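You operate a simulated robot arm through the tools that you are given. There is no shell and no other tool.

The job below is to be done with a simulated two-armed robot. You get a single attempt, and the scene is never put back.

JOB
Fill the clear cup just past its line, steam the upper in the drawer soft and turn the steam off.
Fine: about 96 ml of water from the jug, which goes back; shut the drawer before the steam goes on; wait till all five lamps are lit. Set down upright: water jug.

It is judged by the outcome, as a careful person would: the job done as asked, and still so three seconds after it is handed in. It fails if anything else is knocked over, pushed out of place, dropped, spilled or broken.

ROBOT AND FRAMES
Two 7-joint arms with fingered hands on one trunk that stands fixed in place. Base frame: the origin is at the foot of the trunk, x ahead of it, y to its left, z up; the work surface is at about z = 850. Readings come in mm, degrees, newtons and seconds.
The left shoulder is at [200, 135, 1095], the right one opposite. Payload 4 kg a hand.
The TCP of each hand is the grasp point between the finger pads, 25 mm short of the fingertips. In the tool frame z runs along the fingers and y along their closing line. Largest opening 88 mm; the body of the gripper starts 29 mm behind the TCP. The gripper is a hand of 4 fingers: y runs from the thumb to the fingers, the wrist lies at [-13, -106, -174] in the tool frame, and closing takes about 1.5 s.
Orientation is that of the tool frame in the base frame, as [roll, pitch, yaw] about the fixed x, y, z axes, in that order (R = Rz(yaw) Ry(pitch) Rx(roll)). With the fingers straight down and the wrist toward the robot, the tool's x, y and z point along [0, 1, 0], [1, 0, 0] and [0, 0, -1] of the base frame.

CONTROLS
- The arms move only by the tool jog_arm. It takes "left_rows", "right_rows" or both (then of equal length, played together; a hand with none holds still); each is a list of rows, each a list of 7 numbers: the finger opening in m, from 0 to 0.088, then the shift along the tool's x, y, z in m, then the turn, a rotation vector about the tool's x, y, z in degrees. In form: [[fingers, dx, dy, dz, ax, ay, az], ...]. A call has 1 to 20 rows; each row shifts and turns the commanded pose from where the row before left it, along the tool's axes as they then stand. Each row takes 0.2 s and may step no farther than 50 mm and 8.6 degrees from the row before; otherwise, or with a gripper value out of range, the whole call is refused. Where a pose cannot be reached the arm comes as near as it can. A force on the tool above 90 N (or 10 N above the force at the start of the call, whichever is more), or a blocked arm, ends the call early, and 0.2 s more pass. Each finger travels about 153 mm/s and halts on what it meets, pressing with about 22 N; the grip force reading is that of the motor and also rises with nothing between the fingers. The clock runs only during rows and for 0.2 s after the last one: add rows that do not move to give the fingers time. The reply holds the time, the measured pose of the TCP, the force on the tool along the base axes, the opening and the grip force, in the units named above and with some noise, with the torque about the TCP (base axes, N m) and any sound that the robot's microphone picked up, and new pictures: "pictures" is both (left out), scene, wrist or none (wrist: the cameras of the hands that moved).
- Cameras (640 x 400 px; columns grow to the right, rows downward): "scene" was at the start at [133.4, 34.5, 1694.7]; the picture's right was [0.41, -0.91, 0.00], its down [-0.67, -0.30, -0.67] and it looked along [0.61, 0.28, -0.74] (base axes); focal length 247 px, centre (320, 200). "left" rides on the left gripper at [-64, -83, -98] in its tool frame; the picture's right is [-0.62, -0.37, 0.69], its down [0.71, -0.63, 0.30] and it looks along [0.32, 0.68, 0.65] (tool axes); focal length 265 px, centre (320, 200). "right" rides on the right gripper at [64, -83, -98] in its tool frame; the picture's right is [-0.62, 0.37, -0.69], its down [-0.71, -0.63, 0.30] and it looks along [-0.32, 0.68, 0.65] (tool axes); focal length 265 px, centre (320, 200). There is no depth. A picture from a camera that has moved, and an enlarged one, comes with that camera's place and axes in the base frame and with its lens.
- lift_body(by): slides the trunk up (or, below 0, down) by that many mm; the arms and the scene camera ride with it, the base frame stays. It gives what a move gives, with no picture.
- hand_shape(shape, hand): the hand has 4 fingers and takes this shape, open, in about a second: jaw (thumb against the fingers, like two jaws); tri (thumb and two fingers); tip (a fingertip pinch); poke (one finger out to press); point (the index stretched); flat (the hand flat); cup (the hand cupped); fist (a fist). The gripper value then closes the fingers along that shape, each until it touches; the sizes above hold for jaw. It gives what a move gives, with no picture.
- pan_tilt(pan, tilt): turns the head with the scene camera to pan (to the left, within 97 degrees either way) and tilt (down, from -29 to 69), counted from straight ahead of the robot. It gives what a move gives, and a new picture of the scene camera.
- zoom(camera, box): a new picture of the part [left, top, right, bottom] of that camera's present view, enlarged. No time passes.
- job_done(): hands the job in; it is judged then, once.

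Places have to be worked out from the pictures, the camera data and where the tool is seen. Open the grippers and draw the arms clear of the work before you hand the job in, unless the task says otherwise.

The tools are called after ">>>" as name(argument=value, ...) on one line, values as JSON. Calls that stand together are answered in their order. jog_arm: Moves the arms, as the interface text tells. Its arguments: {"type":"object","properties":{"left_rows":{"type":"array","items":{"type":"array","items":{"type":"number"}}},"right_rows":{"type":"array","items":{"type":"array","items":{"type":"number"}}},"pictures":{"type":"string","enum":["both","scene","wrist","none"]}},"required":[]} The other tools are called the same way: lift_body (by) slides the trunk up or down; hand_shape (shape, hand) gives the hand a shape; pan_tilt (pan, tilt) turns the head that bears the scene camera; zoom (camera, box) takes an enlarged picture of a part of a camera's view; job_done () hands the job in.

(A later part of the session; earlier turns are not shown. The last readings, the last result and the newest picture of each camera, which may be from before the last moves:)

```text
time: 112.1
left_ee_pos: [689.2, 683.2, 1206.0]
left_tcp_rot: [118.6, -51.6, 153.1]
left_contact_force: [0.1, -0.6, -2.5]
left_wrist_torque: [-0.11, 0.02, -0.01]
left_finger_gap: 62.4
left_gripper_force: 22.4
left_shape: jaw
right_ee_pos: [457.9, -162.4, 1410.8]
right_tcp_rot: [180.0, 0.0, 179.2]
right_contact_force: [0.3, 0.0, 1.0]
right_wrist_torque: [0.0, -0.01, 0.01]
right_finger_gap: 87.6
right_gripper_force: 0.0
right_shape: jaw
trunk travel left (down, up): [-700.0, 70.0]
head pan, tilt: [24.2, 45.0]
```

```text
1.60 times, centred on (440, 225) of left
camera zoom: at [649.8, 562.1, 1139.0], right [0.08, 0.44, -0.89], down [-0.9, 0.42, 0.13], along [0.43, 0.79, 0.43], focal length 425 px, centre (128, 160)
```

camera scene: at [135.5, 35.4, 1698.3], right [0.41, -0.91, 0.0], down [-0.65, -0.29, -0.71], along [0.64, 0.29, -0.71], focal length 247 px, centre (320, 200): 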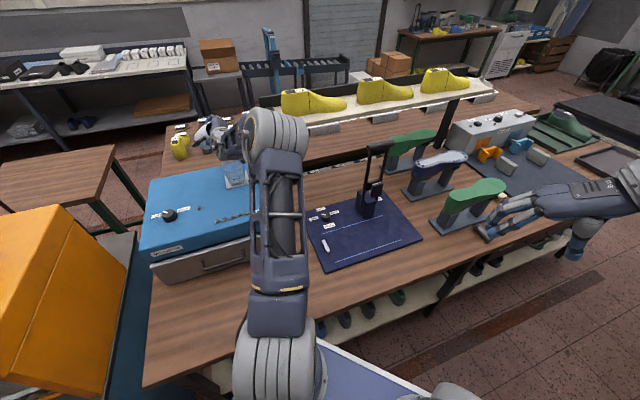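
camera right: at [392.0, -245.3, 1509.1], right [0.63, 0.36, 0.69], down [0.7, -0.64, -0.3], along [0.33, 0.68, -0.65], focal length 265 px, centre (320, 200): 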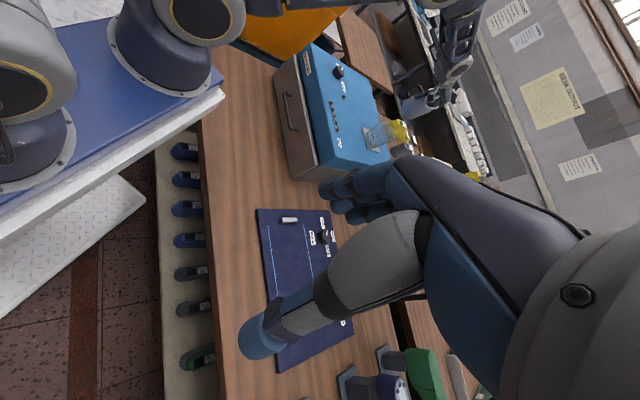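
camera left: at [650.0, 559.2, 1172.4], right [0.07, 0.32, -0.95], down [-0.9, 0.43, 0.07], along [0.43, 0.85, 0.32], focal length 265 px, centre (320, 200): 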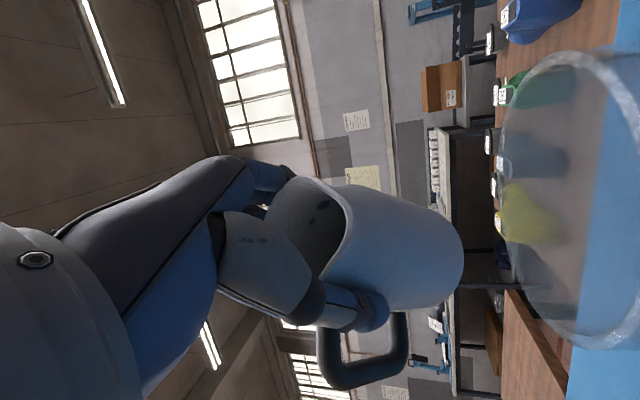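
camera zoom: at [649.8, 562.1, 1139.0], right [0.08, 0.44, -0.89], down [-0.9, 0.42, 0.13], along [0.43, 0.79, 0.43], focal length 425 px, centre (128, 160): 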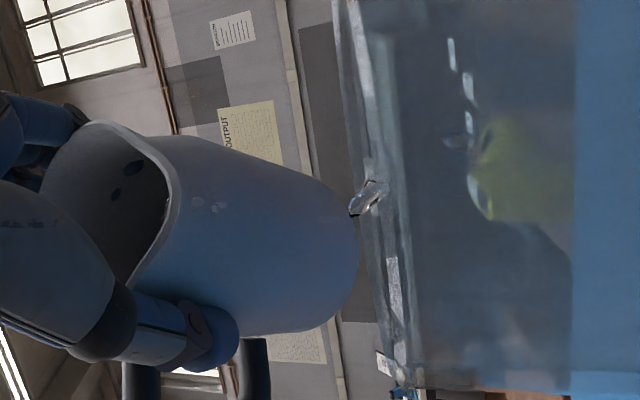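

The drop stream enters the cup centrally. The left hand's camera bracket hides the cup's line, so I slide the right hand 200 mm forward for a clearer view.

>>> jog_arm(right_rows=[[0.088, -0.04, 0, 0, 0, 0, 0], [0.088, -0.04, 0, 0, 0, 0, 0], [0.088, -0.04, 0, 0, 0, 0, 0], [0.088, -0.04, 0, 0, 0, 0, 0], [0.088, -0.04, 0, 0, 0, 0, 0]], pictures="wrist")

>>> zoom(camera="scene", box=[210, 140, 274, 190])

```text
time: 113.3
left_ee_pos: [689.1, 682.2, 1206.5]
left_tcp_rot: [118.6, -51.5, 153.2]
left_contact_force: [-1.1, 0.3, -1.5]
left_wrist_torque: [-0.13, 0.04, -0.01]
left_finger_gap: 62.0
left_gripper_force: 22.4
left_shape: jaw
right_ee_pos: [659.7, -166.6, 1411.7]
right_tcp_rot: [-180.0, 0.0, 179.1]
right_contact_force: [-0.7, 0.2, -0.3]
right_wrist_torque: [-0.01, -0.02, 0.02]
right_finger_gap: 87.9
right_gripper_force: 0.0
right_shape: jaw
trunk travel left (down, up): [-700.0, 70.0]
head pan, tilt: [24.2, 45.0]
camera right: at [592.8, -248.5, 1508.8], right [0.63, 0.36, 0.69], down [0.7, -0.64, -0.3], along [0.34, 0.68, -0.65], focal length 265 px, centre (320, 200)
```

right: 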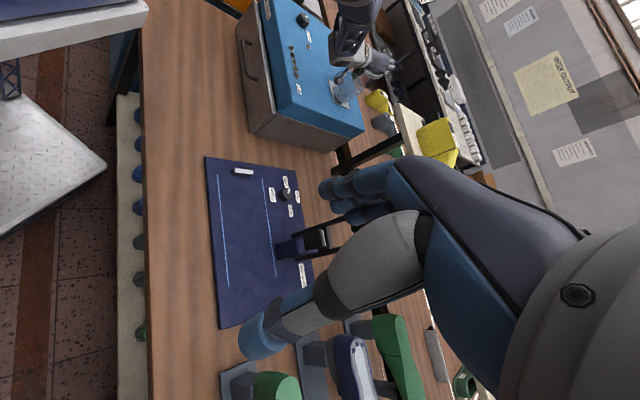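

```text
8.00 times, centred on (242, 165) of scene
camera zoom: at [135.0, 35.4, 1698.4], right [0.41, -0.91, 0.0], down [-0.64, -0.29, -0.71], along [0.65, 0.29, -0.71], focal length 1976 px, centre (944, 480)
```

zoom: 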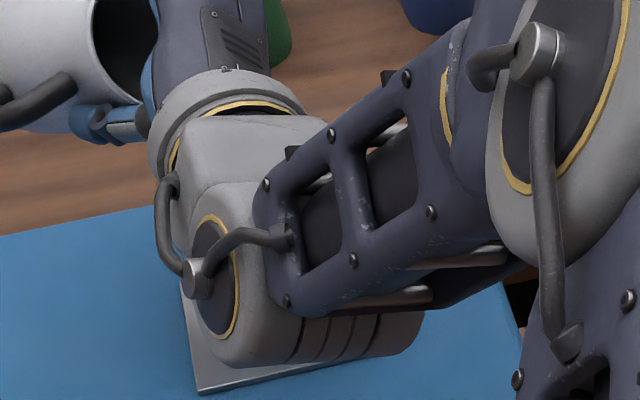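

The right camera still sees the cup near (340, 85). I zoom in there.

>>> zoom(camera="right", box=[318, 62, 374, 112])

>>> zoom(camera="right", box=[326, 66, 366, 106])

```text
8.00 times, centred on (346, 87) of right
camera zoom: at [592.8, -248.5, 1508.8], right [0.63, 0.36, 0.69], down [0.7, -0.64, -0.3], along [0.34, 0.68, -0.65], focal length 2123 px, centre (112, 1104)
```

zoom: 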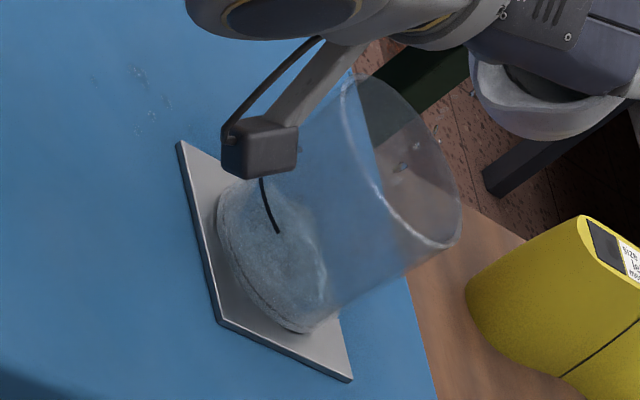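

```text
10.00 times, centred on (346, 86) of right
camera zoom: at [592.8, -248.5, 1508.8], right [0.63, 0.36, 0.69], down [0.7, -0.64, -0.3], along [0.34, 0.68, -0.65], focal length 2654 px, centre (60, 1340)
```

zoom: 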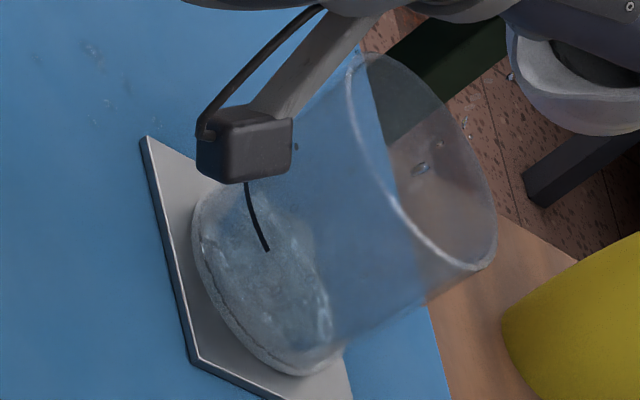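

Drops still fall into the cup, but from this high angle the level is hard to read against the line. I lower the right hand about 240 mm for a side-on view while the left hand holds.

>>> jog_arm(right_rows=[[0.088, 0, 0, 0.04, 0, 0, 0], [0.088, 0, 0, 0.04, 0, 0, 0], [0.088, 0, 0, 0.04, 0, 0, 0], [0.088, 0, 0, 0.04, 0, 0, 0], [0.088, 0, 0, 0.04, 0, 0, 0], [0.088, 0, 0, 0.04, 0, 0, 0], [0.088, 0, 0, 0, 0, 0, 0]], pictures="wrist")

>>> zoom(camera="right", box=[380, 10, 460, 70])

```text
time: 114.9
left_ee_pos: [689.3, 683.9, 1204.7]
left_tcp_rot: [118.5, -51.7, 153.2]
left_contact_force: [0.0, -0.3, -3.2]
left_wrist_torque: [-0.12, -0.02, 0.0]
left_finger_gap: 62.6
left_gripper_force: 22.2
left_shape: jaw
right_ee_pos: [659.9, -169.0, 1170.9]
right_tcp_rot: [-180.0, 0.0, 179.1]
right_contact_force: [-0.7, -0.4, 1.0]
right_wrist_torque: [0.0, 0.0, 0.0]
right_finger_gap: 87.8
right_gripper_force: 0.1
right_shape: jaw
trunk travel left (down, up): [-700.0, 70.0]
head pan, tilt: [24.2, 45.0]
camera right: at [593.3, -250.5, 1268.2], right [0.63, 0.36, 0.69], down [0.7, -0.64, -0.3], along [0.33, 0.68, -0.65], focal length 265 px, centre (320, 200)
```

right: 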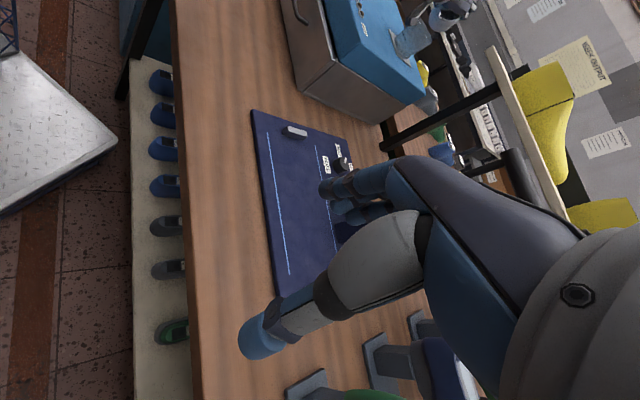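

```text
6.67 times, centred on (420, 40) of right
camera zoom: at [593.3, -250.5, 1268.2], right [0.63, 0.36, 0.69], down [0.7, -0.64, -0.3], along [0.33, 0.68, -0.65], focal length 1769 px, centre (-347, 1267)
```

zoom: 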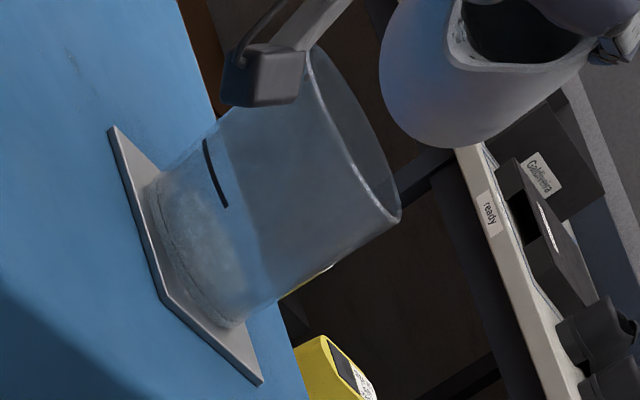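

>>> zoom(camera="right", box=[392, 20, 432, 60])

>>> zoom(camera="right", box=[418, 0, 468, 40])

```text
10.00 times, centred on (412, 40) of right
camera zoom: at [593.3, -250.5, 1268.2], right [0.63, 0.36, 0.69], down [0.7, -0.64, -0.3], along [0.33, 0.68, -0.65], focal length 2654 px, centre (-600, 1800)
```

zoom: 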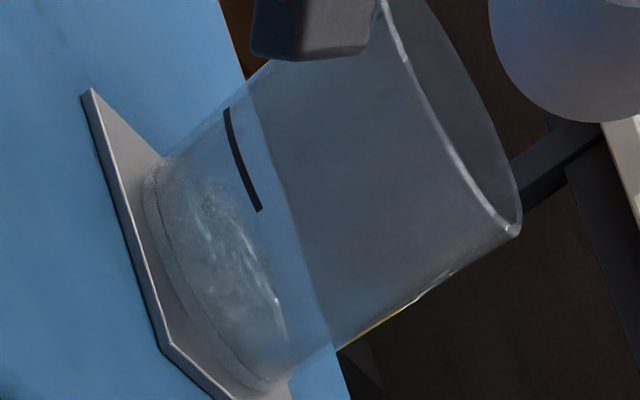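

```text
10.00 times, centred on (443, 20) of right
camera zoom: at [593.3, -250.5, 1268.2], right [0.63, 0.36, 0.69], down [0.7, -0.64, -0.3], along [0.33, 0.68, -0.65], focal length 2654 px, centre (-910, 2000)
```

zoom: 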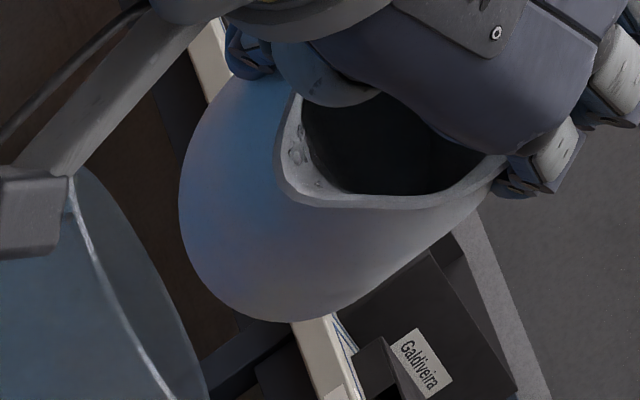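

Now I can see it: the water stands only a few mm deep, well below the line, which is about 22 mm up. I tilt 3° more and hold, watching the level.

>>> jog_arm(left_rows=[[0.0, 0.00038, 0.00027, -0.00113, -0.873, 1.22, 0], [0.0, 0.00038, 0.00027, -0.00113, -0.873, 1.22, 0], [0.0, 0, 0, 0, 0, 0, 0], [0.0, 0, 0, 0, 0, 0, 0], [0.0, 0, 0, 0, 0, 0, 0], [0.0, 0, 0, 0, 0, 0, 0]], pictures="none")

>>> zoom(camera="right", box=[392, 20, 432, 60])

>>> zoom(camera="right", box=[380, 0, 476, 60])

```text
time: 116.3
left_ee_pos: [689.5, 680.7, 1206.6]
left_tcp_rot: [113.9, -52.6, 156.7]
left_contact_force: [-0.1, 0.0, -2.6]
left_wrist_torque: [-0.07, 0.03, 0.01]
left_finger_gap: 62.2
left_gripper_force: 22.0
left_shape: jaw
right_ee_pos: [660.3, -168.5, 1171.1]
right_tcp_rot: [-180.0, -0.1, 179.0]
right_contact_force: [-0.2, -0.3, -0.1]
right_wrist_torque: [-0.01, 0.02, 0.01]
right_finger_gap: 87.6
right_gripper_force: 0.0
right_shape: jaw
trunk travel left (down, up): [-700.0, 70.0]
head pan, tilt: [24.2, 45.0]
```

```text
10.00 times, centred on (412, 40) of right
camera zoom: at [593.4, -250.6, 1268.6], right [0.63, 0.36, 0.69], down [0.7, -0.64, -0.3], along [0.33, 0.68, -0.65], focal length 2654 px, centre (-600, 1800)
```

zoom: 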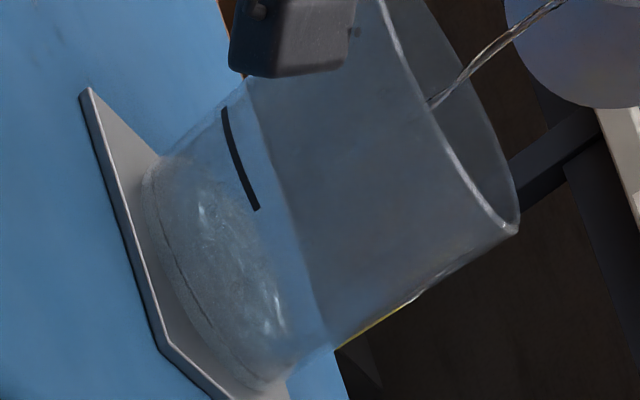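

```text
6.67 times, centred on (428, 30) of right
camera zoom: at [593.4, -250.6, 1268.6], right [0.63, 0.36, 0.69], down [0.7, -0.64, -0.3], along [0.33, 0.68, -0.65], focal length 1769 px, centre (-400, 1333)
```

zoom: 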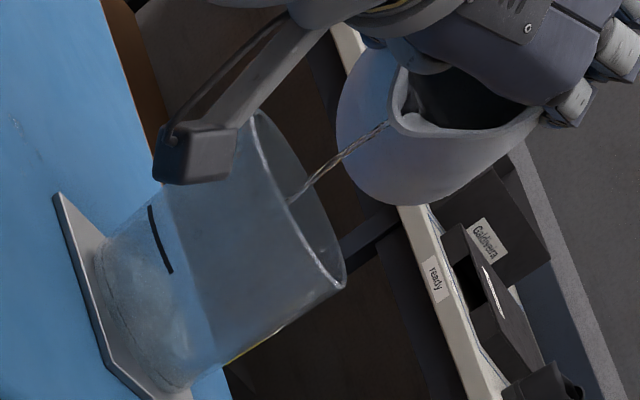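

A steady thin stream runs from the spout into the cup. I hold and keep checking.

>>> jog_arm(left_rows=[[0.0, 0, 0, 0, 0, 0, 0], [0.0, 0, 0, 0, 0, 0, 0], [0.0, 0, 0, 0, 0, 0, 0], [0.0, 0, 0, 0, 0, 0, 0]], pictures="none")

>>> zoom(camera="right", box=[380, 10, 444, 60])

```text
time: 117.3
left_ee_pos: [689.2, 681.0, 1207.2]
left_tcp_rot: [114.0, -52.6, 156.6]
left_contact_force: [1.0, -0.3, -3.1]
left_wrist_torque: [-0.08, 0.02, 0.0]
left_finger_gap: 62.0
left_gripper_force: 21.7
left_shape: jaw
right_ee_pos: [660.5, -167.9, 1171.2]
right_tcp_rot: [-179.9, 0.0, 179.2]
right_contact_force: [-0.4, -0.6, 0.0]
right_wrist_torque: [-0.01, 0.0, 0.0]
right_finger_gap: 87.7
right_gripper_force: 0.0
right_shape: jaw
trunk travel left (down, up): [-700.0, 70.0]
head pan, tilt: [24.2, 45.0]
```

```text
8.00 times, centred on (412, 35) of right
camera zoom: at [593.4, -250.6, 1268.6], right [0.63, 0.36, 0.69], down [0.7, -0.64, -0.3], along [0.33, 0.68, -0.65], focal length 2123 px, centre (-416, 1520)
```

zoom: 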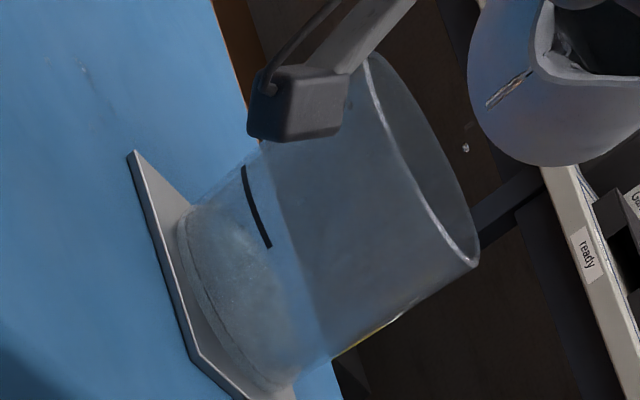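

Flow slows to drops again at 76.5°. I tilt 3° more with a 4 mm shift towards the cup's centre, and hold.

>>> jog_arm(left_rows=[[0.0, 3e-05, 2e-05, -0.0031, -0.873, 1.22, 0], [0.0, 3e-05, 2e-05, -0.0031, -0.873, 1.22, 0], [0.0, 0, 0, 0, 0, 0, 0], [0.0, 0, 0, 0, 0, 0, 0], [0.0, 0, 0, 0, 0, 0, 0], [0.0, 0, 0, 0, 0, 0, 0], [0.0, 0, 0, 0, 0, 0, 0]], pictures="none")

>>> zoom(camera="right", box=[380, 10, 444, 60])

```text
time: 118.9
left_ee_pos: [689.2, 676.0, 1209.1]
left_tcp_rot: [109.3, -53.5, 160.4]
left_contact_force: [1.1, 0.4, -1.9]
left_wrist_torque: [-0.09, 0.02, -0.01]
left_finger_gap: 62.2
left_gripper_force: 21.9
left_shape: jaw
right_ee_pos: [659.5, -169.1, 1170.5]
right_tcp_rot: [-179.9, 0.0, 179.1]
right_contact_force: [0.6, 0.0, 1.0]
right_wrist_torque: [-0.01, 0.02, 0.04]
right_finger_gap: 87.6
right_gripper_force: 0.1
right_shape: jaw
trunk travel left (down, up): [-700.0, 70.0]
head pan, tilt: [24.2, 45.0]
```

```text
8.00 times, centred on (412, 35) of right
camera zoom: at [593.4, -250.6, 1268.6], right [0.63, 0.36, 0.69], down [0.7, -0.64, -0.3], along [0.33, 0.68, -0.65], focal length 2123 px, centre (-416, 1520)
```

zoom: 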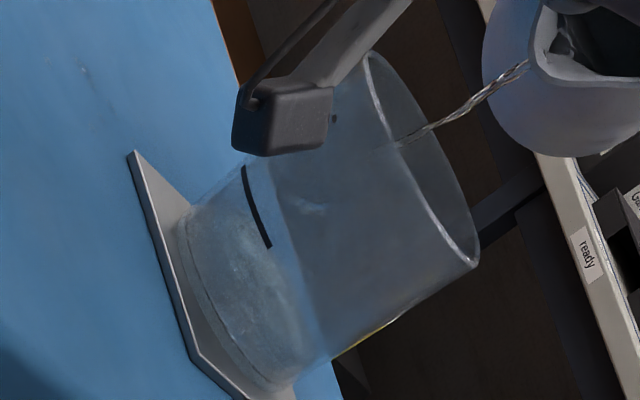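

>>> jog_arm(left_rows=[[0.0, 0, 0, 0, 0, 0, 0], [0.0, 0, 0, 0, 0, 0, 0], [0.0, 0, 0, 0, 0, 0, 0], [0.0, 0, 0, 0, 0, 0, 0]], pictures="none")

>>> zoom(camera="right", box=[392, 24, 428, 60])

```text
time: 119.9
left_ee_pos: [689.8, 674.6, 1208.6]
left_tcp_rot: [109.3, -53.6, 160.4]
left_contact_force: [0.1, -0.5, -1.9]
left_wrist_torque: [-0.06, 0.03, -0.02]
left_finger_gap: 62.2
left_gripper_force: 22.0
left_shape: jaw
right_ee_pos: [660.3, -167.4, 1171.1]
right_tcp_rot: [179.9, 0.0, 179.1]
right_contact_force: [0.1, 0.5, -0.6]
right_wrist_torque: [-0.01, 0.0, 0.04]
right_finger_gap: 87.8
right_gripper_force: 0.1
right_shape: jaw
trunk travel left (down, up): [-700.0, 70.0]
head pan, tilt: [24.2, 45.0]
```

```text
11.11 times, centred on (410, 42) of right
camera zoom: at [593.4, -250.6, 1268.6], right [0.63, 0.36, 0.69], down [0.7, -0.64, -0.3], along [0.33, 0.68, -0.65], focal length 2949 px, centre (-680, 1956)
```

zoom: 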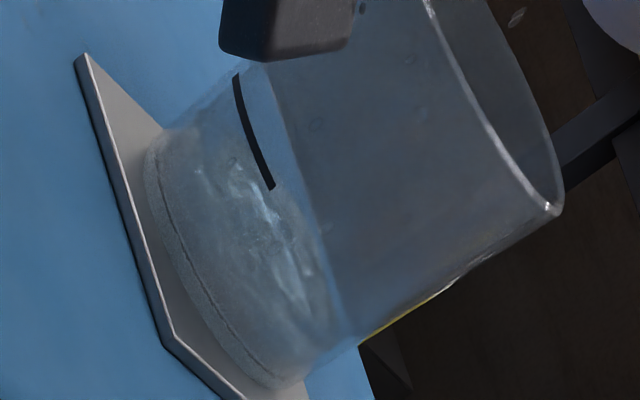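

The level is still clearly below the line. I lower the right hand another 150 mm for an almost level view, so the surface can be compared directly with the line.

>>> jog_arm(right_rows=[[0.088, 0, 0, 0.0375, 0, 0, 0], [0.088, 0, 0, 0.0375, 0, 0, 0], [0.088, 0, 0, 0.0375, 0, 0, 0], [0.088, 0, 0, 0.0375, 0, 0, 0], [0.088, 0, 0, 0, 0, 0, 0]], pictures="wrist")

```text
time: 121.1
left_ee_pos: [689.2, 675.5, 1209.7]
left_tcp_rot: [109.3, -53.6, 160.3]
left_contact_force: [0.2, -0.8, -1.9]
left_wrist_torque: [-0.1, 0.02, 0.0]
left_finger_gap: 62.5
left_gripper_force: 21.9
left_shape: jaw
right_ee_pos: [660.0, -166.9, 1022.6]
right_tcp_rot: [-180.0, 0.0, 179.1]
right_contact_force: [-0.3, -0.6, 0.5]
right_wrist_torque: [0.0, -0.02, 0.05]
right_finger_gap: 87.8
right_gripper_force: 0.1
right_shape: jaw
trunk travel left (down, up): [-700.0, 70.0]
head pan, tilt: [24.2, 45.0]
camera right: at [593.2, -248.4, 1119.6], right [0.63, 0.36, 0.69], down [0.7, -0.64, -0.3], along [0.33, 0.68, -0.65], focal length 265 px, centre (320, 200)
```

right: 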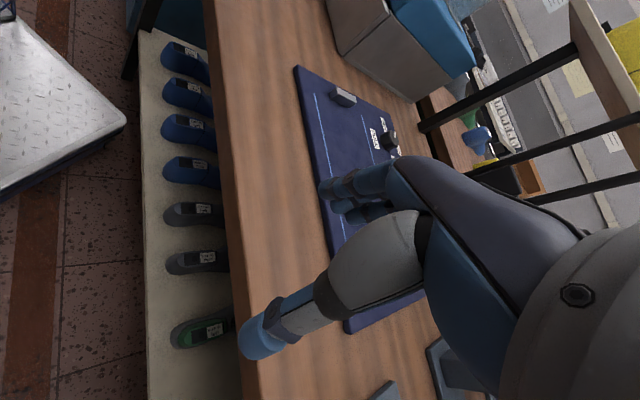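

The cup has just slipped off the top edge of that view. I turn the right hand 15° more to the left.

>>> jog_arm(right_rows=[[0.088, 0, 0, 0, 0, 0, -7.5], [0.088, 0, 0, 0, 0, 0, -7.5], [0.088, 0, 0, 0, 0, 0, 0]], pictures="wrist")

>>> zoom(camera="right", box=[410, 20, 490, 80])

```text
time: 121.9
left_ee_pos: [689.1, 674.2, 1208.2]
left_tcp_rot: [109.4, -53.5, 160.4]
left_contact_force: [-0.7, 0.0, -2.2]
left_wrist_torque: [-0.1, 0.0, 0.0]
left_finger_gap: 62.2
left_gripper_force: 22.1
left_shape: jaw
right_ee_pos: [659.2, -166.5, 1019.8]
right_tcp_rot: [-179.9, 0.1, -165.9]
right_contact_force: [-0.1, 0.0, -0.5]
right_wrist_torque: [0.01, -0.01, 0.01]
right_finger_gap: 87.7
right_gripper_force: 0.0
right_shape: jaw
trunk travel left (down, up): [-700.0, 70.0]
head pan, tilt: [24.2, 45.0]
camera right: at [616.5, -263.3, 1119.7], right [0.51, 0.51, 0.69], down [0.85, -0.44, -0.3], along [0.15, 0.74, -0.65], focal length 265 px, centre (320, 200)
```

right: 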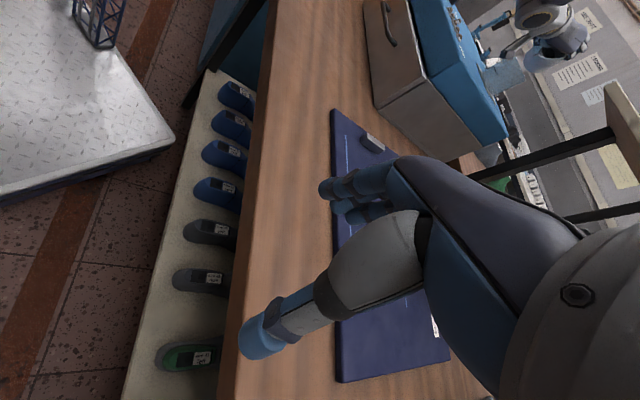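

```text
6.67 times, centred on (450, 50) of right
camera zoom: at [616.5, -263.3, 1119.7], right [0.51, 0.51, 0.69], down [0.85, -0.44, -0.3], along [0.15, 0.74, -0.65], focal length 1769 px, centre (-547, 1200)
```

zoom: 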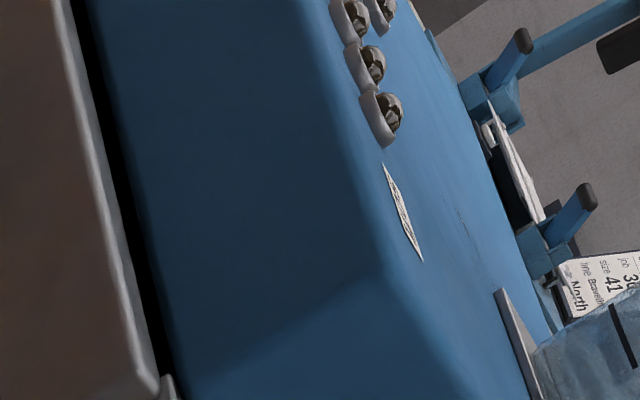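

The cup is around (503, 75) in the right view. I zoom in on it.

>>> zoom(camera="right", box=[484, 56, 524, 96])

>>> zoom(camera="right", box=[480, 20, 576, 100])

```text
10.00 times, centred on (504, 76) of right
camera zoom: at [616.5, -263.3, 1119.7], right [0.51, 0.51, 0.69], down [0.85, -0.44, -0.3], along [0.15, 0.74, -0.65], focal length 2654 px, centre (-1520, 1440)
```

zoom: 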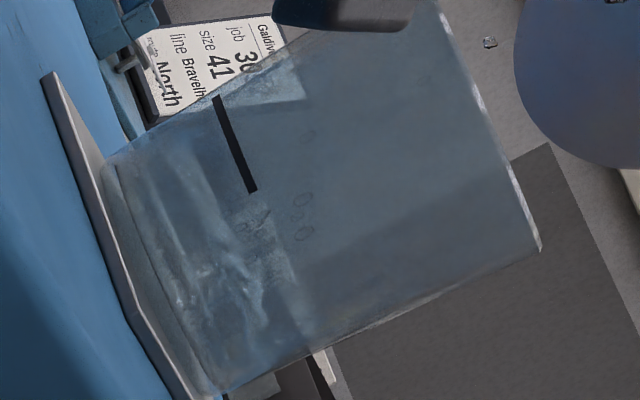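

```text
5.00 times, centred on (528, 60) of right
camera zoom: at [616.5, -263.3, 1119.7], right [0.51, 0.51, 0.69], down [0.85, -0.44, -0.3], along [0.15, 0.74, -0.65], focal length 1327 px, centre (-720, 900)
```

zoom: 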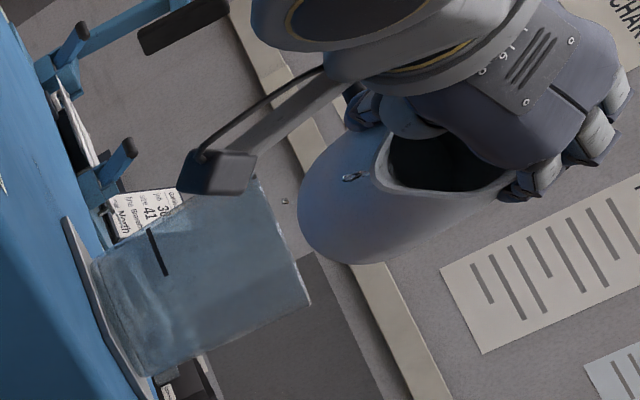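

Now I see the level well: the water is at a bit more than half the line's height, roughly 50–55 ml. I tilt another 3.5° and hold.

>>> jog_arm(left_rows=[[0.0, 0.00045, 0.00032, -0.0013, -1.02, 1.42, 0], [0.0, 0.00045, 0.00032, -0.0013, -1.02, 1.42, 0], [0.0, 0, 0, 0, 0, 0, 0], [0.0, 0, 0, 0, 0, 0, 0], [0.0, 0, 0, 0, 0, 0, 0], [0.0, 0, 0, 0, 0, 0, 0], [0.0, 0, 0, 0, 0, 0, 0]], pictures="none")

>>> zoom(camera="right", box=[484, 56, 524, 96])

>>> zoom(camera="right", box=[480, 20, 576, 100])

```text
time: 123.5
left_ee_pos: [689.6, 672.3, 1210.8]
left_tcp_rot: [103.3, -54.4, 165.3]
left_contact_force: [-0.1, -0.4, -1.7]
left_wrist_torque: [-0.13, -0.02, -0.02]
left_finger_gap: 62.3
left_gripper_force: 22.0
left_shape: jaw
right_ee_pos: [659.3, -166.5, 1021.0]
right_tcp_rot: [-180.0, 0.0, -165.9]
right_contact_force: [0.3, 0.0, -0.4]
right_wrist_torque: [0.0, 0.02, 0.01]
right_finger_gap: 87.6
right_gripper_force: 0.1
right_shape: jaw
trunk travel left (down, up): [-700.0, 70.0]
head pan, tilt: [24.2, 45.0]
```

```text
10.00 times, centred on (504, 76) of right
camera zoom: at [616.4, -263.3, 1119.7], right [0.51, 0.51, 0.69], down [0.85, -0.44, -0.3], along [0.15, 0.74, -0.65], focal length 2654 px, centre (-1520, 1440)
```

zoom: 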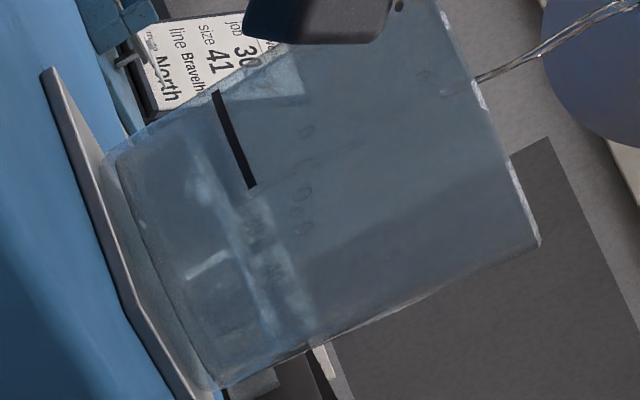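

```text
5.00 times, centred on (528, 60) of right
camera zoom: at [616.4, -263.3, 1119.7], right [0.51, 0.51, 0.69], down [0.85, -0.44, -0.3], along [0.15, 0.74, -0.65], focal length 1327 px, centre (-720, 900)
```

zoom: 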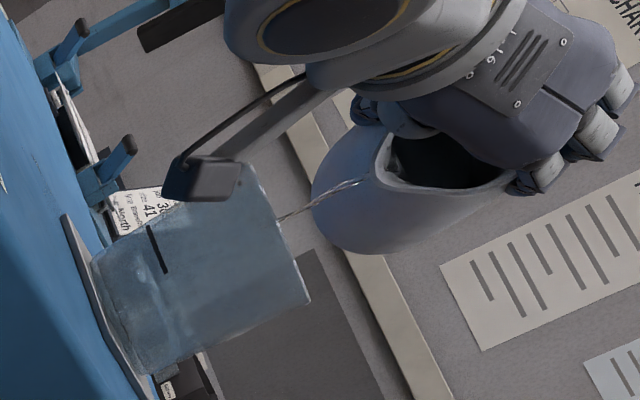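

The stream runs steadily and the level rises towards the line. I hold another second.

>>> jog_arm(left_rows=[[0.0, 0, 0, 0, 0, 0, 0], [0.0, 0, 0, 0, 0, 0, 0], [0.0, 0, 0, 0, 0, 0, 0], [0.0, 0, 0, 0, 0, 0, 0], [0.0, 0, 0, 0, 0, 0, 0]], pictures="none")

>>> zoom(camera="right", box=[484, 56, 524, 96])

```text
time: 124.7
left_ee_pos: [688.5, 672.2, 1209.7]
left_tcp_rot: [103.4, -54.4, 165.1]
left_contact_force: [-0.5, 0.2, -1.9]
left_wrist_torque: [-0.11, 0.01, 0.04]
left_finger_gap: 62.1
left_gripper_force: 21.7
left_shape: jaw
right_ee_pos: [659.2, -167.5, 1022.9]
right_tcp_rot: [180.0, 0.0, -165.7]
right_contact_force: [-0.4, -0.5, 0.3]
right_wrist_torque: [0.02, 0.02, 0.01]
right_finger_gap: 87.6
right_gripper_force: 0.0
right_shape: jaw
trunk travel left (down, up): [-700.0, 70.0]
head pan, tilt: [24.2, 45.0]
```

```text
10.00 times, centred on (504, 76) of right
camera zoom: at [616.4, -263.3, 1119.7], right [0.51, 0.51, 0.69], down [0.85, -0.44, -0.3], along [0.15, 0.74, -0.65], focal length 2654 px, centre (-1520, 1440)
```

zoom: 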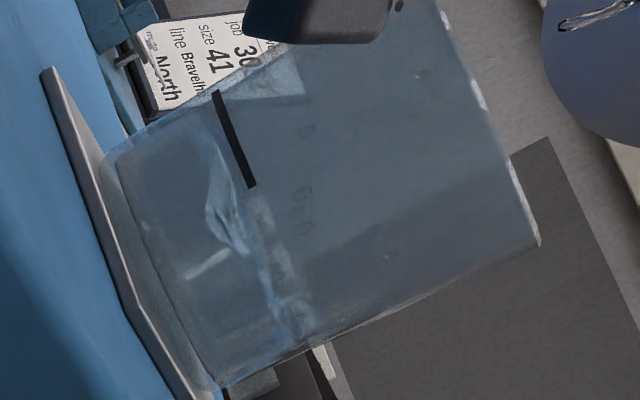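

About three quarters of the way to the line now, and the flow is dripping again. I tilt 3° more and hold.

>>> jog_arm(left_rows=[[0.0, 0.00038, 0.00027, -0.00113, -0.873, 1.22, 0], [0.0, 0.00038, 0.00027, -0.00113, -0.873, 1.22, 0], [0.0, 0, 0, 0, 0, 0, 0], [0.0, 0, 0, 0, 0, 0, 0], [0.0, 0, 0, 0, 0, 0, 0], [0.0, 0, 0, 0, 0, 0, 0], [0.0, 0, 0, 0, 0, 0, 0]], pictures="none")

>>> zoom(camera="right", box=[484, 56, 524, 96])

>>> zoom(camera="right", box=[480, 20, 576, 100])

```text
time: 126.3
left_ee_pos: [688.4, 670.9, 1212.9]
left_tcp_rot: [98.4, -54.8, 169.2]
left_contact_force: [0.2, 0.5, -1.8]
left_wrist_torque: [-0.09, 0.01, 0.01]
left_finger_gap: 62.2
left_gripper_force: 21.7
left_shape: jaw
right_ee_pos: [660.0, -167.9, 1021.7]
right_tcp_rot: [-180.0, 0.0, -165.9]
right_contact_force: [0.1, 0.1, 0.3]
right_wrist_torque: [-0.04, -0.02, -0.02]
right_finger_gap: 87.6
right_gripper_force: 0.0
right_shape: jaw
trunk travel left (down, up): [-700.0, 70.0]
head pan, tilt: [24.2, 45.0]
```

```text
10.00 times, centred on (504, 76) of right
camera zoom: at [616.4, -263.3, 1119.7], right [0.51, 0.51, 0.69], down [0.85, -0.44, -0.3], along [0.15, 0.74, -0.65], focal length 2654 px, centre (-1520, 1440)
```

zoom: 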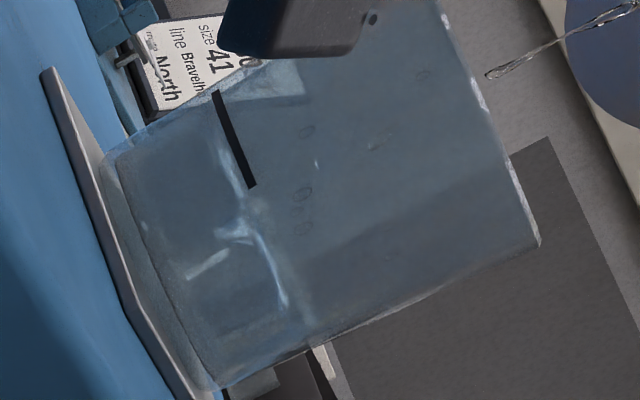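

```text
5.00 times, centred on (528, 60) of right
camera zoom: at [616.4, -263.3, 1119.7], right [0.51, 0.51, 0.69], down [0.85, -0.44, -0.3], along [0.15, 0.74, -0.65], focal length 1327 px, centre (-720, 900)
```

zoom: 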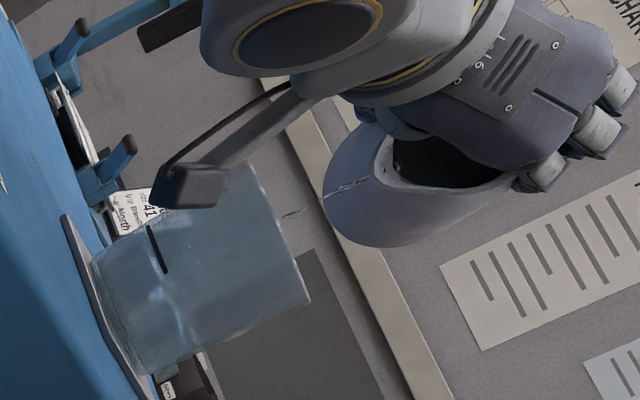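

The level is close under the line. I hold a second more at this tilt.

>>> jog_arm(left_rows=[[0.0, 0, 0, 0, 0, 0, 0], [0.0, 0, 0, 0, 0, 0, 0], [0.0, 0, 0, 0, 0, 0, 0], [0.0, 0, 0, 0, 0, 0, 0], [0.0, 0, 0, 0, 0, 0, 0]], pictures="none")

>>> zoom(camera="right", box=[484, 56, 524, 96])

>>> zoom(camera="right", box=[490, 62, 516, 92])

```text
time: 127.5
left_ee_pos: [689.1, 671.2, 1212.4]
left_tcp_rot: [98.2, -54.7, 169.4]
left_contact_force: [0.5, 0.5, -0.8]
left_wrist_torque: [-0.07, 0.01, -0.01]
left_finger_gap: 62.4
left_gripper_force: 21.5
left_shape: jaw
right_ee_pos: [658.6, -167.0, 1022.3]
right_tcp_rot: [180.0, 0.1, -165.9]
right_contact_force: [0.3, -0.5, 0.7]
right_wrist_torque: [-0.02, -0.02, -0.02]
right_finger_gap: 87.6
right_gripper_force: 0.0
right_shape: jaw
trunk travel left (down, up): [-700.0, 70.0]
head pan, tilt: [24.2, 45.0]
```

```text
10.00 times, centred on (504, 76) of right
camera zoom: at [616.4, -263.3, 1119.7], right [0.51, 0.51, 0.69], down [0.85, -0.44, -0.3], along [0.15, 0.74, -0.65], focal length 2654 px, centre (-1520, 1440)
```

zoom: 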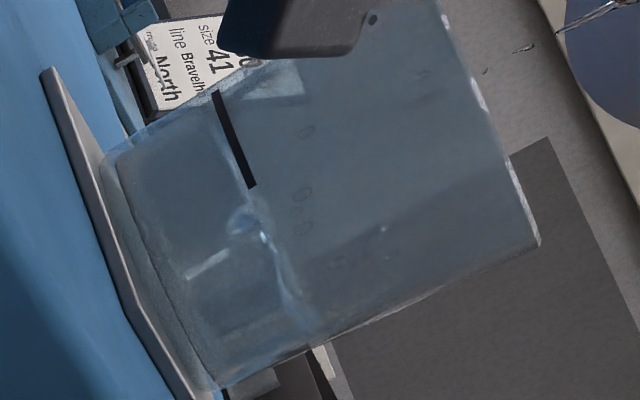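

```text
13.33 times, centred on (503, 77) of right
camera zoom: at [616.4, -263.3, 1119.7], right [0.51, 0.51, 0.69], down [0.85, -0.44, -0.3], along [0.15, 0.74, -0.65], focal length 3539 px, centre (-2120, 1840)
```

zoom: 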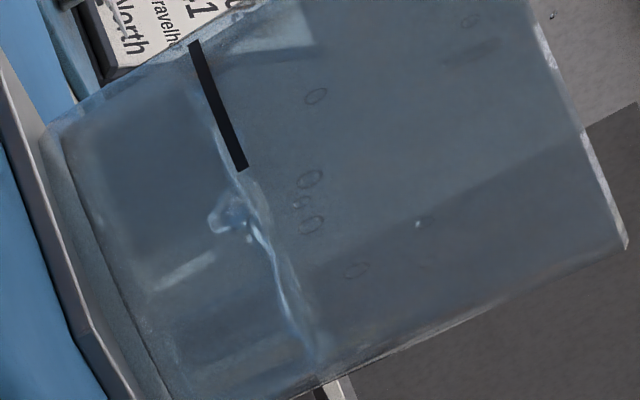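

The surface is now at the lower edge of the line, so about 6–10 ml more is needed. I tilt 1.5° and hold briefly.

>>> jog_arm(left_rows=[[0.0, 0.00038, 0.00027, -0.00113, -0.873, 1.22, 0], [0.0, 0, 0, 0, 0, 0, 0], [0.0, 0, 0, 0, 0, 0, 0], [0.0, 0, 0, 0, 0, 0, 0], [0.0, 0, 0, 0, 0, 0, 0]], pictures="none")

>>> zoom(camera="right", box=[490, 62, 516, 92])

>>> zoom(camera="right", box=[480, 20, 576, 100])

```text
time: 128.7
left_ee_pos: [688.9, 669.1, 1213.1]
left_tcp_rot: [95.7, -55.0, 171.4]
left_contact_force: [-0.9, 0.0, -1.7]
left_wrist_torque: [-0.04, -0.03, 0.0]
left_finger_gap: 62.8
left_gripper_force: 21.7
left_shape: jaw
right_ee_pos: [658.3, -165.9, 1021.7]
right_tcp_rot: [179.9, 0.0, -166.0]
right_contact_force: [-0.2, -0.9, 0.8]
right_wrist_torque: [-0.03, 0.02, 0.04]
right_finger_gap: 87.8
right_gripper_force: 0.1
right_shape: jaw
trunk travel left (down, up): [-700.0, 70.0]
head pan, tilt: [24.2, 45.0]
```

```text
13.33 times, centred on (503, 77) of right
camera zoom: at [616.4, -263.3, 1119.7], right [0.51, 0.51, 0.69], down [0.85, -0.44, -0.3], along [0.15, 0.74, -0.65], focal length 3539 px, centre (-2120, 1840)
```

zoom: 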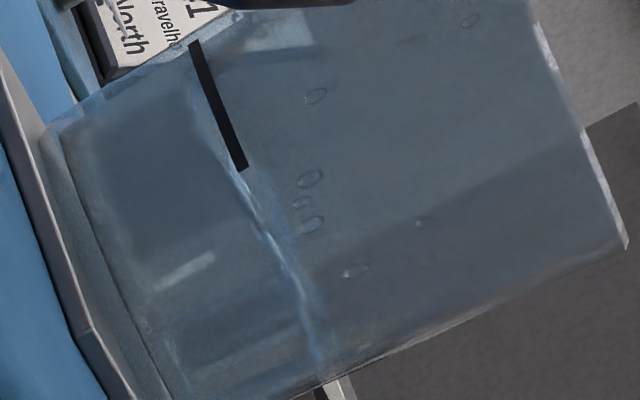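

```text
5.00 times, centred on (528, 60) of right
camera zoom: at [616.4, -263.3, 1119.7], right [0.51, 0.51, 0.69], down [0.85, -0.44, -0.3], along [0.15, 0.74, -0.65], focal length 1327 px, centre (-720, 900)
```

zoom: 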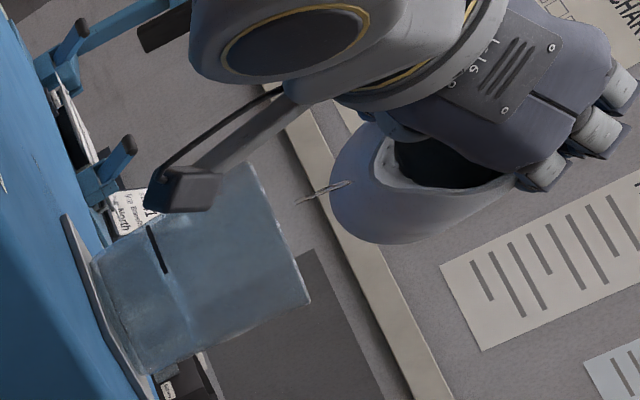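

The surface is right at the line now. I tilt 1.5° more for a last few ml to pass just above it.

>>> jog_arm(left_rows=[[0.0, 0.00038, 0.00027, -0.00113, -0.873, 1.22, 0], [0.0, 0, 0, 0, 0, 0, 0], [0.0, 0, 0, 0, 0, 0, 0], [0.0, 0, 0, 0, 0, 0, 0], [0.0, 0, 0, 0, 0, 0, 0]], pictures="none")

>>> zoom(camera="right", box=[490, 62, 516, 92])

>>> zoom(camera="right", box=[480, 20, 576, 100])

```text
time: 129.9
left_ee_pos: [688.2, 668.0, 1212.4]
left_tcp_rot: [93.0, -55.1, 173.5]
left_contact_force: [0.0, 0.1, -1.4]
left_wrist_torque: [-0.08, 0.0, 0.03]
left_finger_gap: 62.1
left_gripper_force: 22.1
left_shape: jaw
right_ee_pos: [659.9, -166.7, 1022.2]
right_tcp_rot: [180.0, 0.0, -165.9]
right_contact_force: [0.1, -0.2, -0.4]
right_wrist_torque: [0.04, -0.03, 0.0]
right_finger_gap: 87.7
right_gripper_force: 0.1
right_shape: jaw
trunk travel left (down, up): [-700.0, 70.0]
head pan, tilt: [24.2, 45.0]
```

```text
13.33 times, centred on (503, 77) of right
camera zoom: at [616.4, -263.3, 1119.7], right [0.51, 0.51, 0.69], down [0.85, -0.44, -0.3], along [0.15, 0.74, -0.65], focal length 3539 px, centre (-2120, 1840)
```

zoom: 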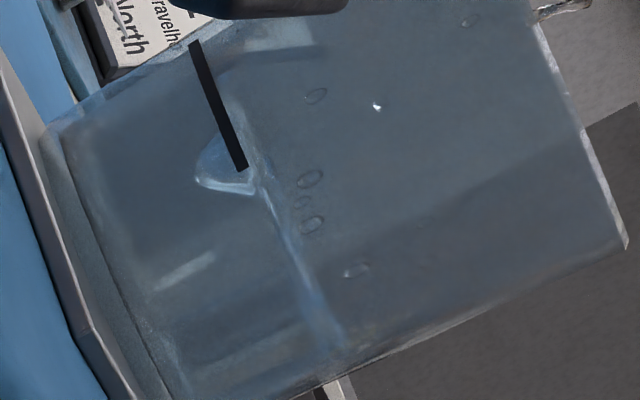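

```text
5.00 times, centred on (528, 60) of right
camera zoom: at [616.4, -263.3, 1119.7], right [0.51, 0.51, 0.69], down [0.85, -0.44, -0.3], along [0.15, 0.74, -0.65], focal length 1327 px, centre (-720, 900)
```

zoom: 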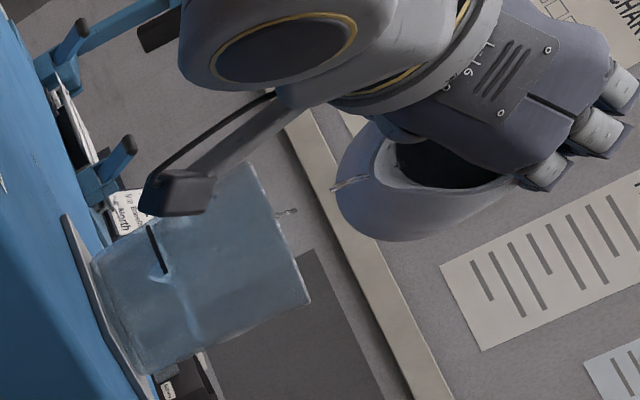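

The surface now stands just past the line, so I stop pouring: I tilt the jug back quickly about its spout by 34°.

>>> jog_arm(left_rows=[[0.0, -0.0022, -0.00156, 0.0064, 4.95, -6.91, 0], [0.0, -0.0022, -0.00156, 0.0064, 4.95, -6.91, 0], [0.0, -0.0022, -0.00156, 0.0064, 4.95, -6.91, 0], [0.0, -0.0022, -0.00156, 0.0064, 4.95, -6.91, 0], [0.0, 0, 0, 0, 0, 0, 0]], pictures="none")

>>> zoom(camera="right", box=[490, 62, 516, 92])

>>> zoom(camera="right", box=[480, 20, 576, 100])

```text
time: 131.1
left_ee_pos: [689.5, 690.9, 1196.3]
left_tcp_rot: [141.8, -41.7, 136.2]
left_contact_force: [0.7, 0.7, -1.5]
left_wrist_torque: [-0.03, -0.01, -0.01]
left_finger_gap: 62.1
left_gripper_force: 21.3
left_shape: jaw
right_ee_pos: [659.3, -166.9, 1022.4]
right_tcp_rot: [180.0, -0.1, -165.9]
right_contact_force: [0.5, 0.7, -1.0]
right_wrist_torque: [-0.01, 0.06, 0.0]
right_finger_gap: 87.8
right_gripper_force: 0.1
right_shape: jaw
trunk travel left (down, up): [-700.0, 70.0]
head pan, tilt: [24.2, 45.0]
```

```text
13.33 times, centred on (503, 77) of right
camera zoom: at [616.4, -263.4, 1119.7], right [0.51, 0.51, 0.69], down [0.85, -0.44, -0.3], along [0.15, 0.74, -0.65], focal length 3539 px, centre (-2120, 1840)
```

zoom: 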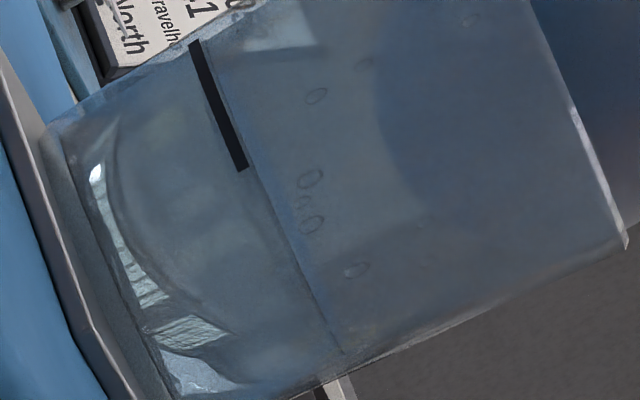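

```text
5.00 times, centred on (528, 60) of right
camera zoom: at [616.4, -263.4, 1119.7], right [0.51, 0.51, 0.69], down [0.85, -0.44, -0.3], along [0.15, 0.74, -0.65], focal length 1327 px, centre (-720, 900)
```

zoom: 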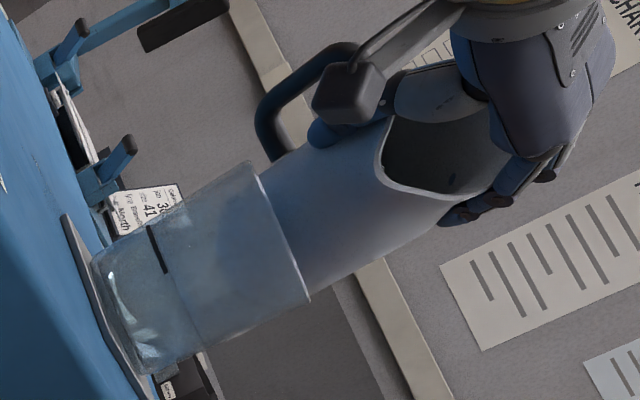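

With the surface calm, it lies just past the upper edge of the line, which is what's wanted. I raise the jug 90 mm and bring it back upright.

>>> jog_arm(left_rows=[[0.0, 0.02, 0.0143, -0.0172, 0, 0, 0], [0.0, 0.02, 0.0143, -0.0172, 0, 0, 0], [0.0, 0.02, 0.0143, -0.0172, 0, 0, 0], [0.0, 0, 0, 0, 4.58, -6.4, 0], [0.0, 0, 0, 0, 4.58, -6.4, 0], [0.0, 0, 0, 0, 4.58, -6.4, 0], [0.0, 0, 0, 0, 4.58, -6.4, 0], [0.0, 0, 0, 0, 4.58, -6.4, 0], [0.0, 0, 0, 0, 4.58, -6.4, 0], [0.0, 0, 0, 0, 4.58, -6.4, 0], [0.0, 0, 0, 0, 0, 0, 0], [0.0, 0, 0, 0, 0, 0, 0]], pictures="both")

>>> zoom(camera="right", box=[490, 62, 516, 92])

```text
time: 133.7
left_ee_pos: [690.8, 690.2, 1286.0]
left_tcp_rot: [-178.9, 0.4, 121.6]
left_contact_force: [0.0, 0.2, -1.6]
left_wrist_torque: [-0.05, 0.04, 0.0]
left_finger_gap: 62.2
left_gripper_force: 21.2
left_shape: jaw
right_ee_pos: [659.4, -167.0, 1020.6]
right_tcp_rot: [180.0, 0.0, -166.0]
right_contact_force: [0.2, 0.5, 0.2]
right_wrist_torque: [0.0, 0.02, 0.03]
right_finger_gap: 87.8
right_gripper_force: 0.0
right_shape: jaw
trunk travel left (down, up): [-700.0, 70.0]
head pan, tilt: [24.2, 45.0]
camera scene: at [135.5, 35.4, 1698.3], right [0.41, -0.91, 0.0], down [-0.65, -0.29, -0.71], along [0.64, 0.29, -0.71], focal length 247 px, centre (320, 200)
camera left: at [655.0, 594.8, 1386.1], right [0.0, -0.73, -0.68], down [-0.92, 0.27, -0.3], along [0.4, 0.62, -0.67], focal length 265 px, centre (320, 200)
```

scene: 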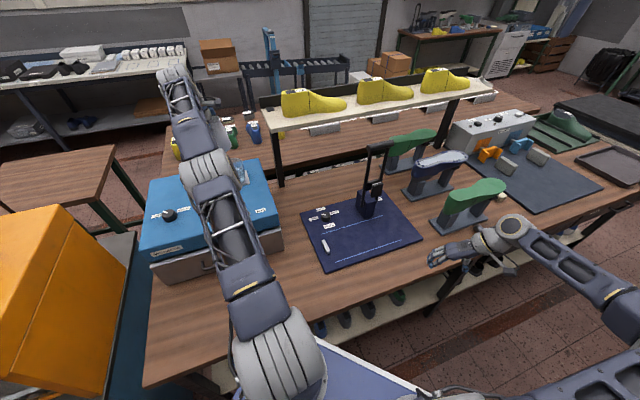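
left: 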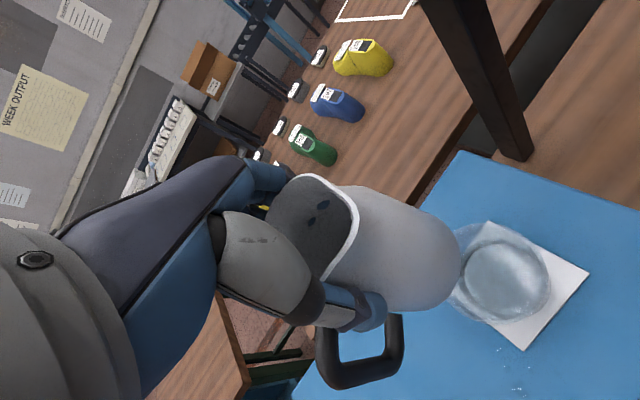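

```text
13.33 times, centred on (503, 77) of right
camera zoom: at [616.4, -263.3, 1119.7], right [0.51, 0.51, 0.69], down [0.85, -0.44, -0.3], along [0.15, 0.74, -0.65], focal length 3539 px, centre (-2120, 1840)
```

zoom: 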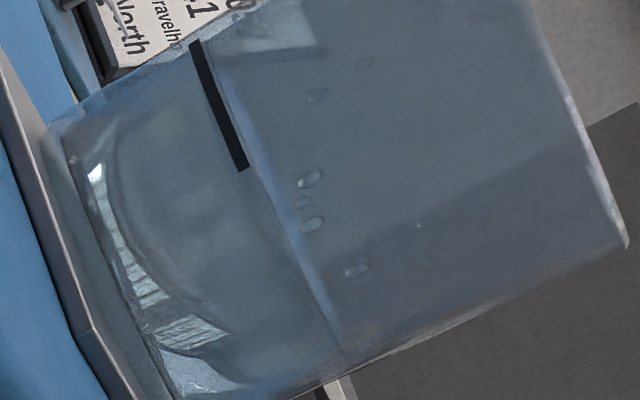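

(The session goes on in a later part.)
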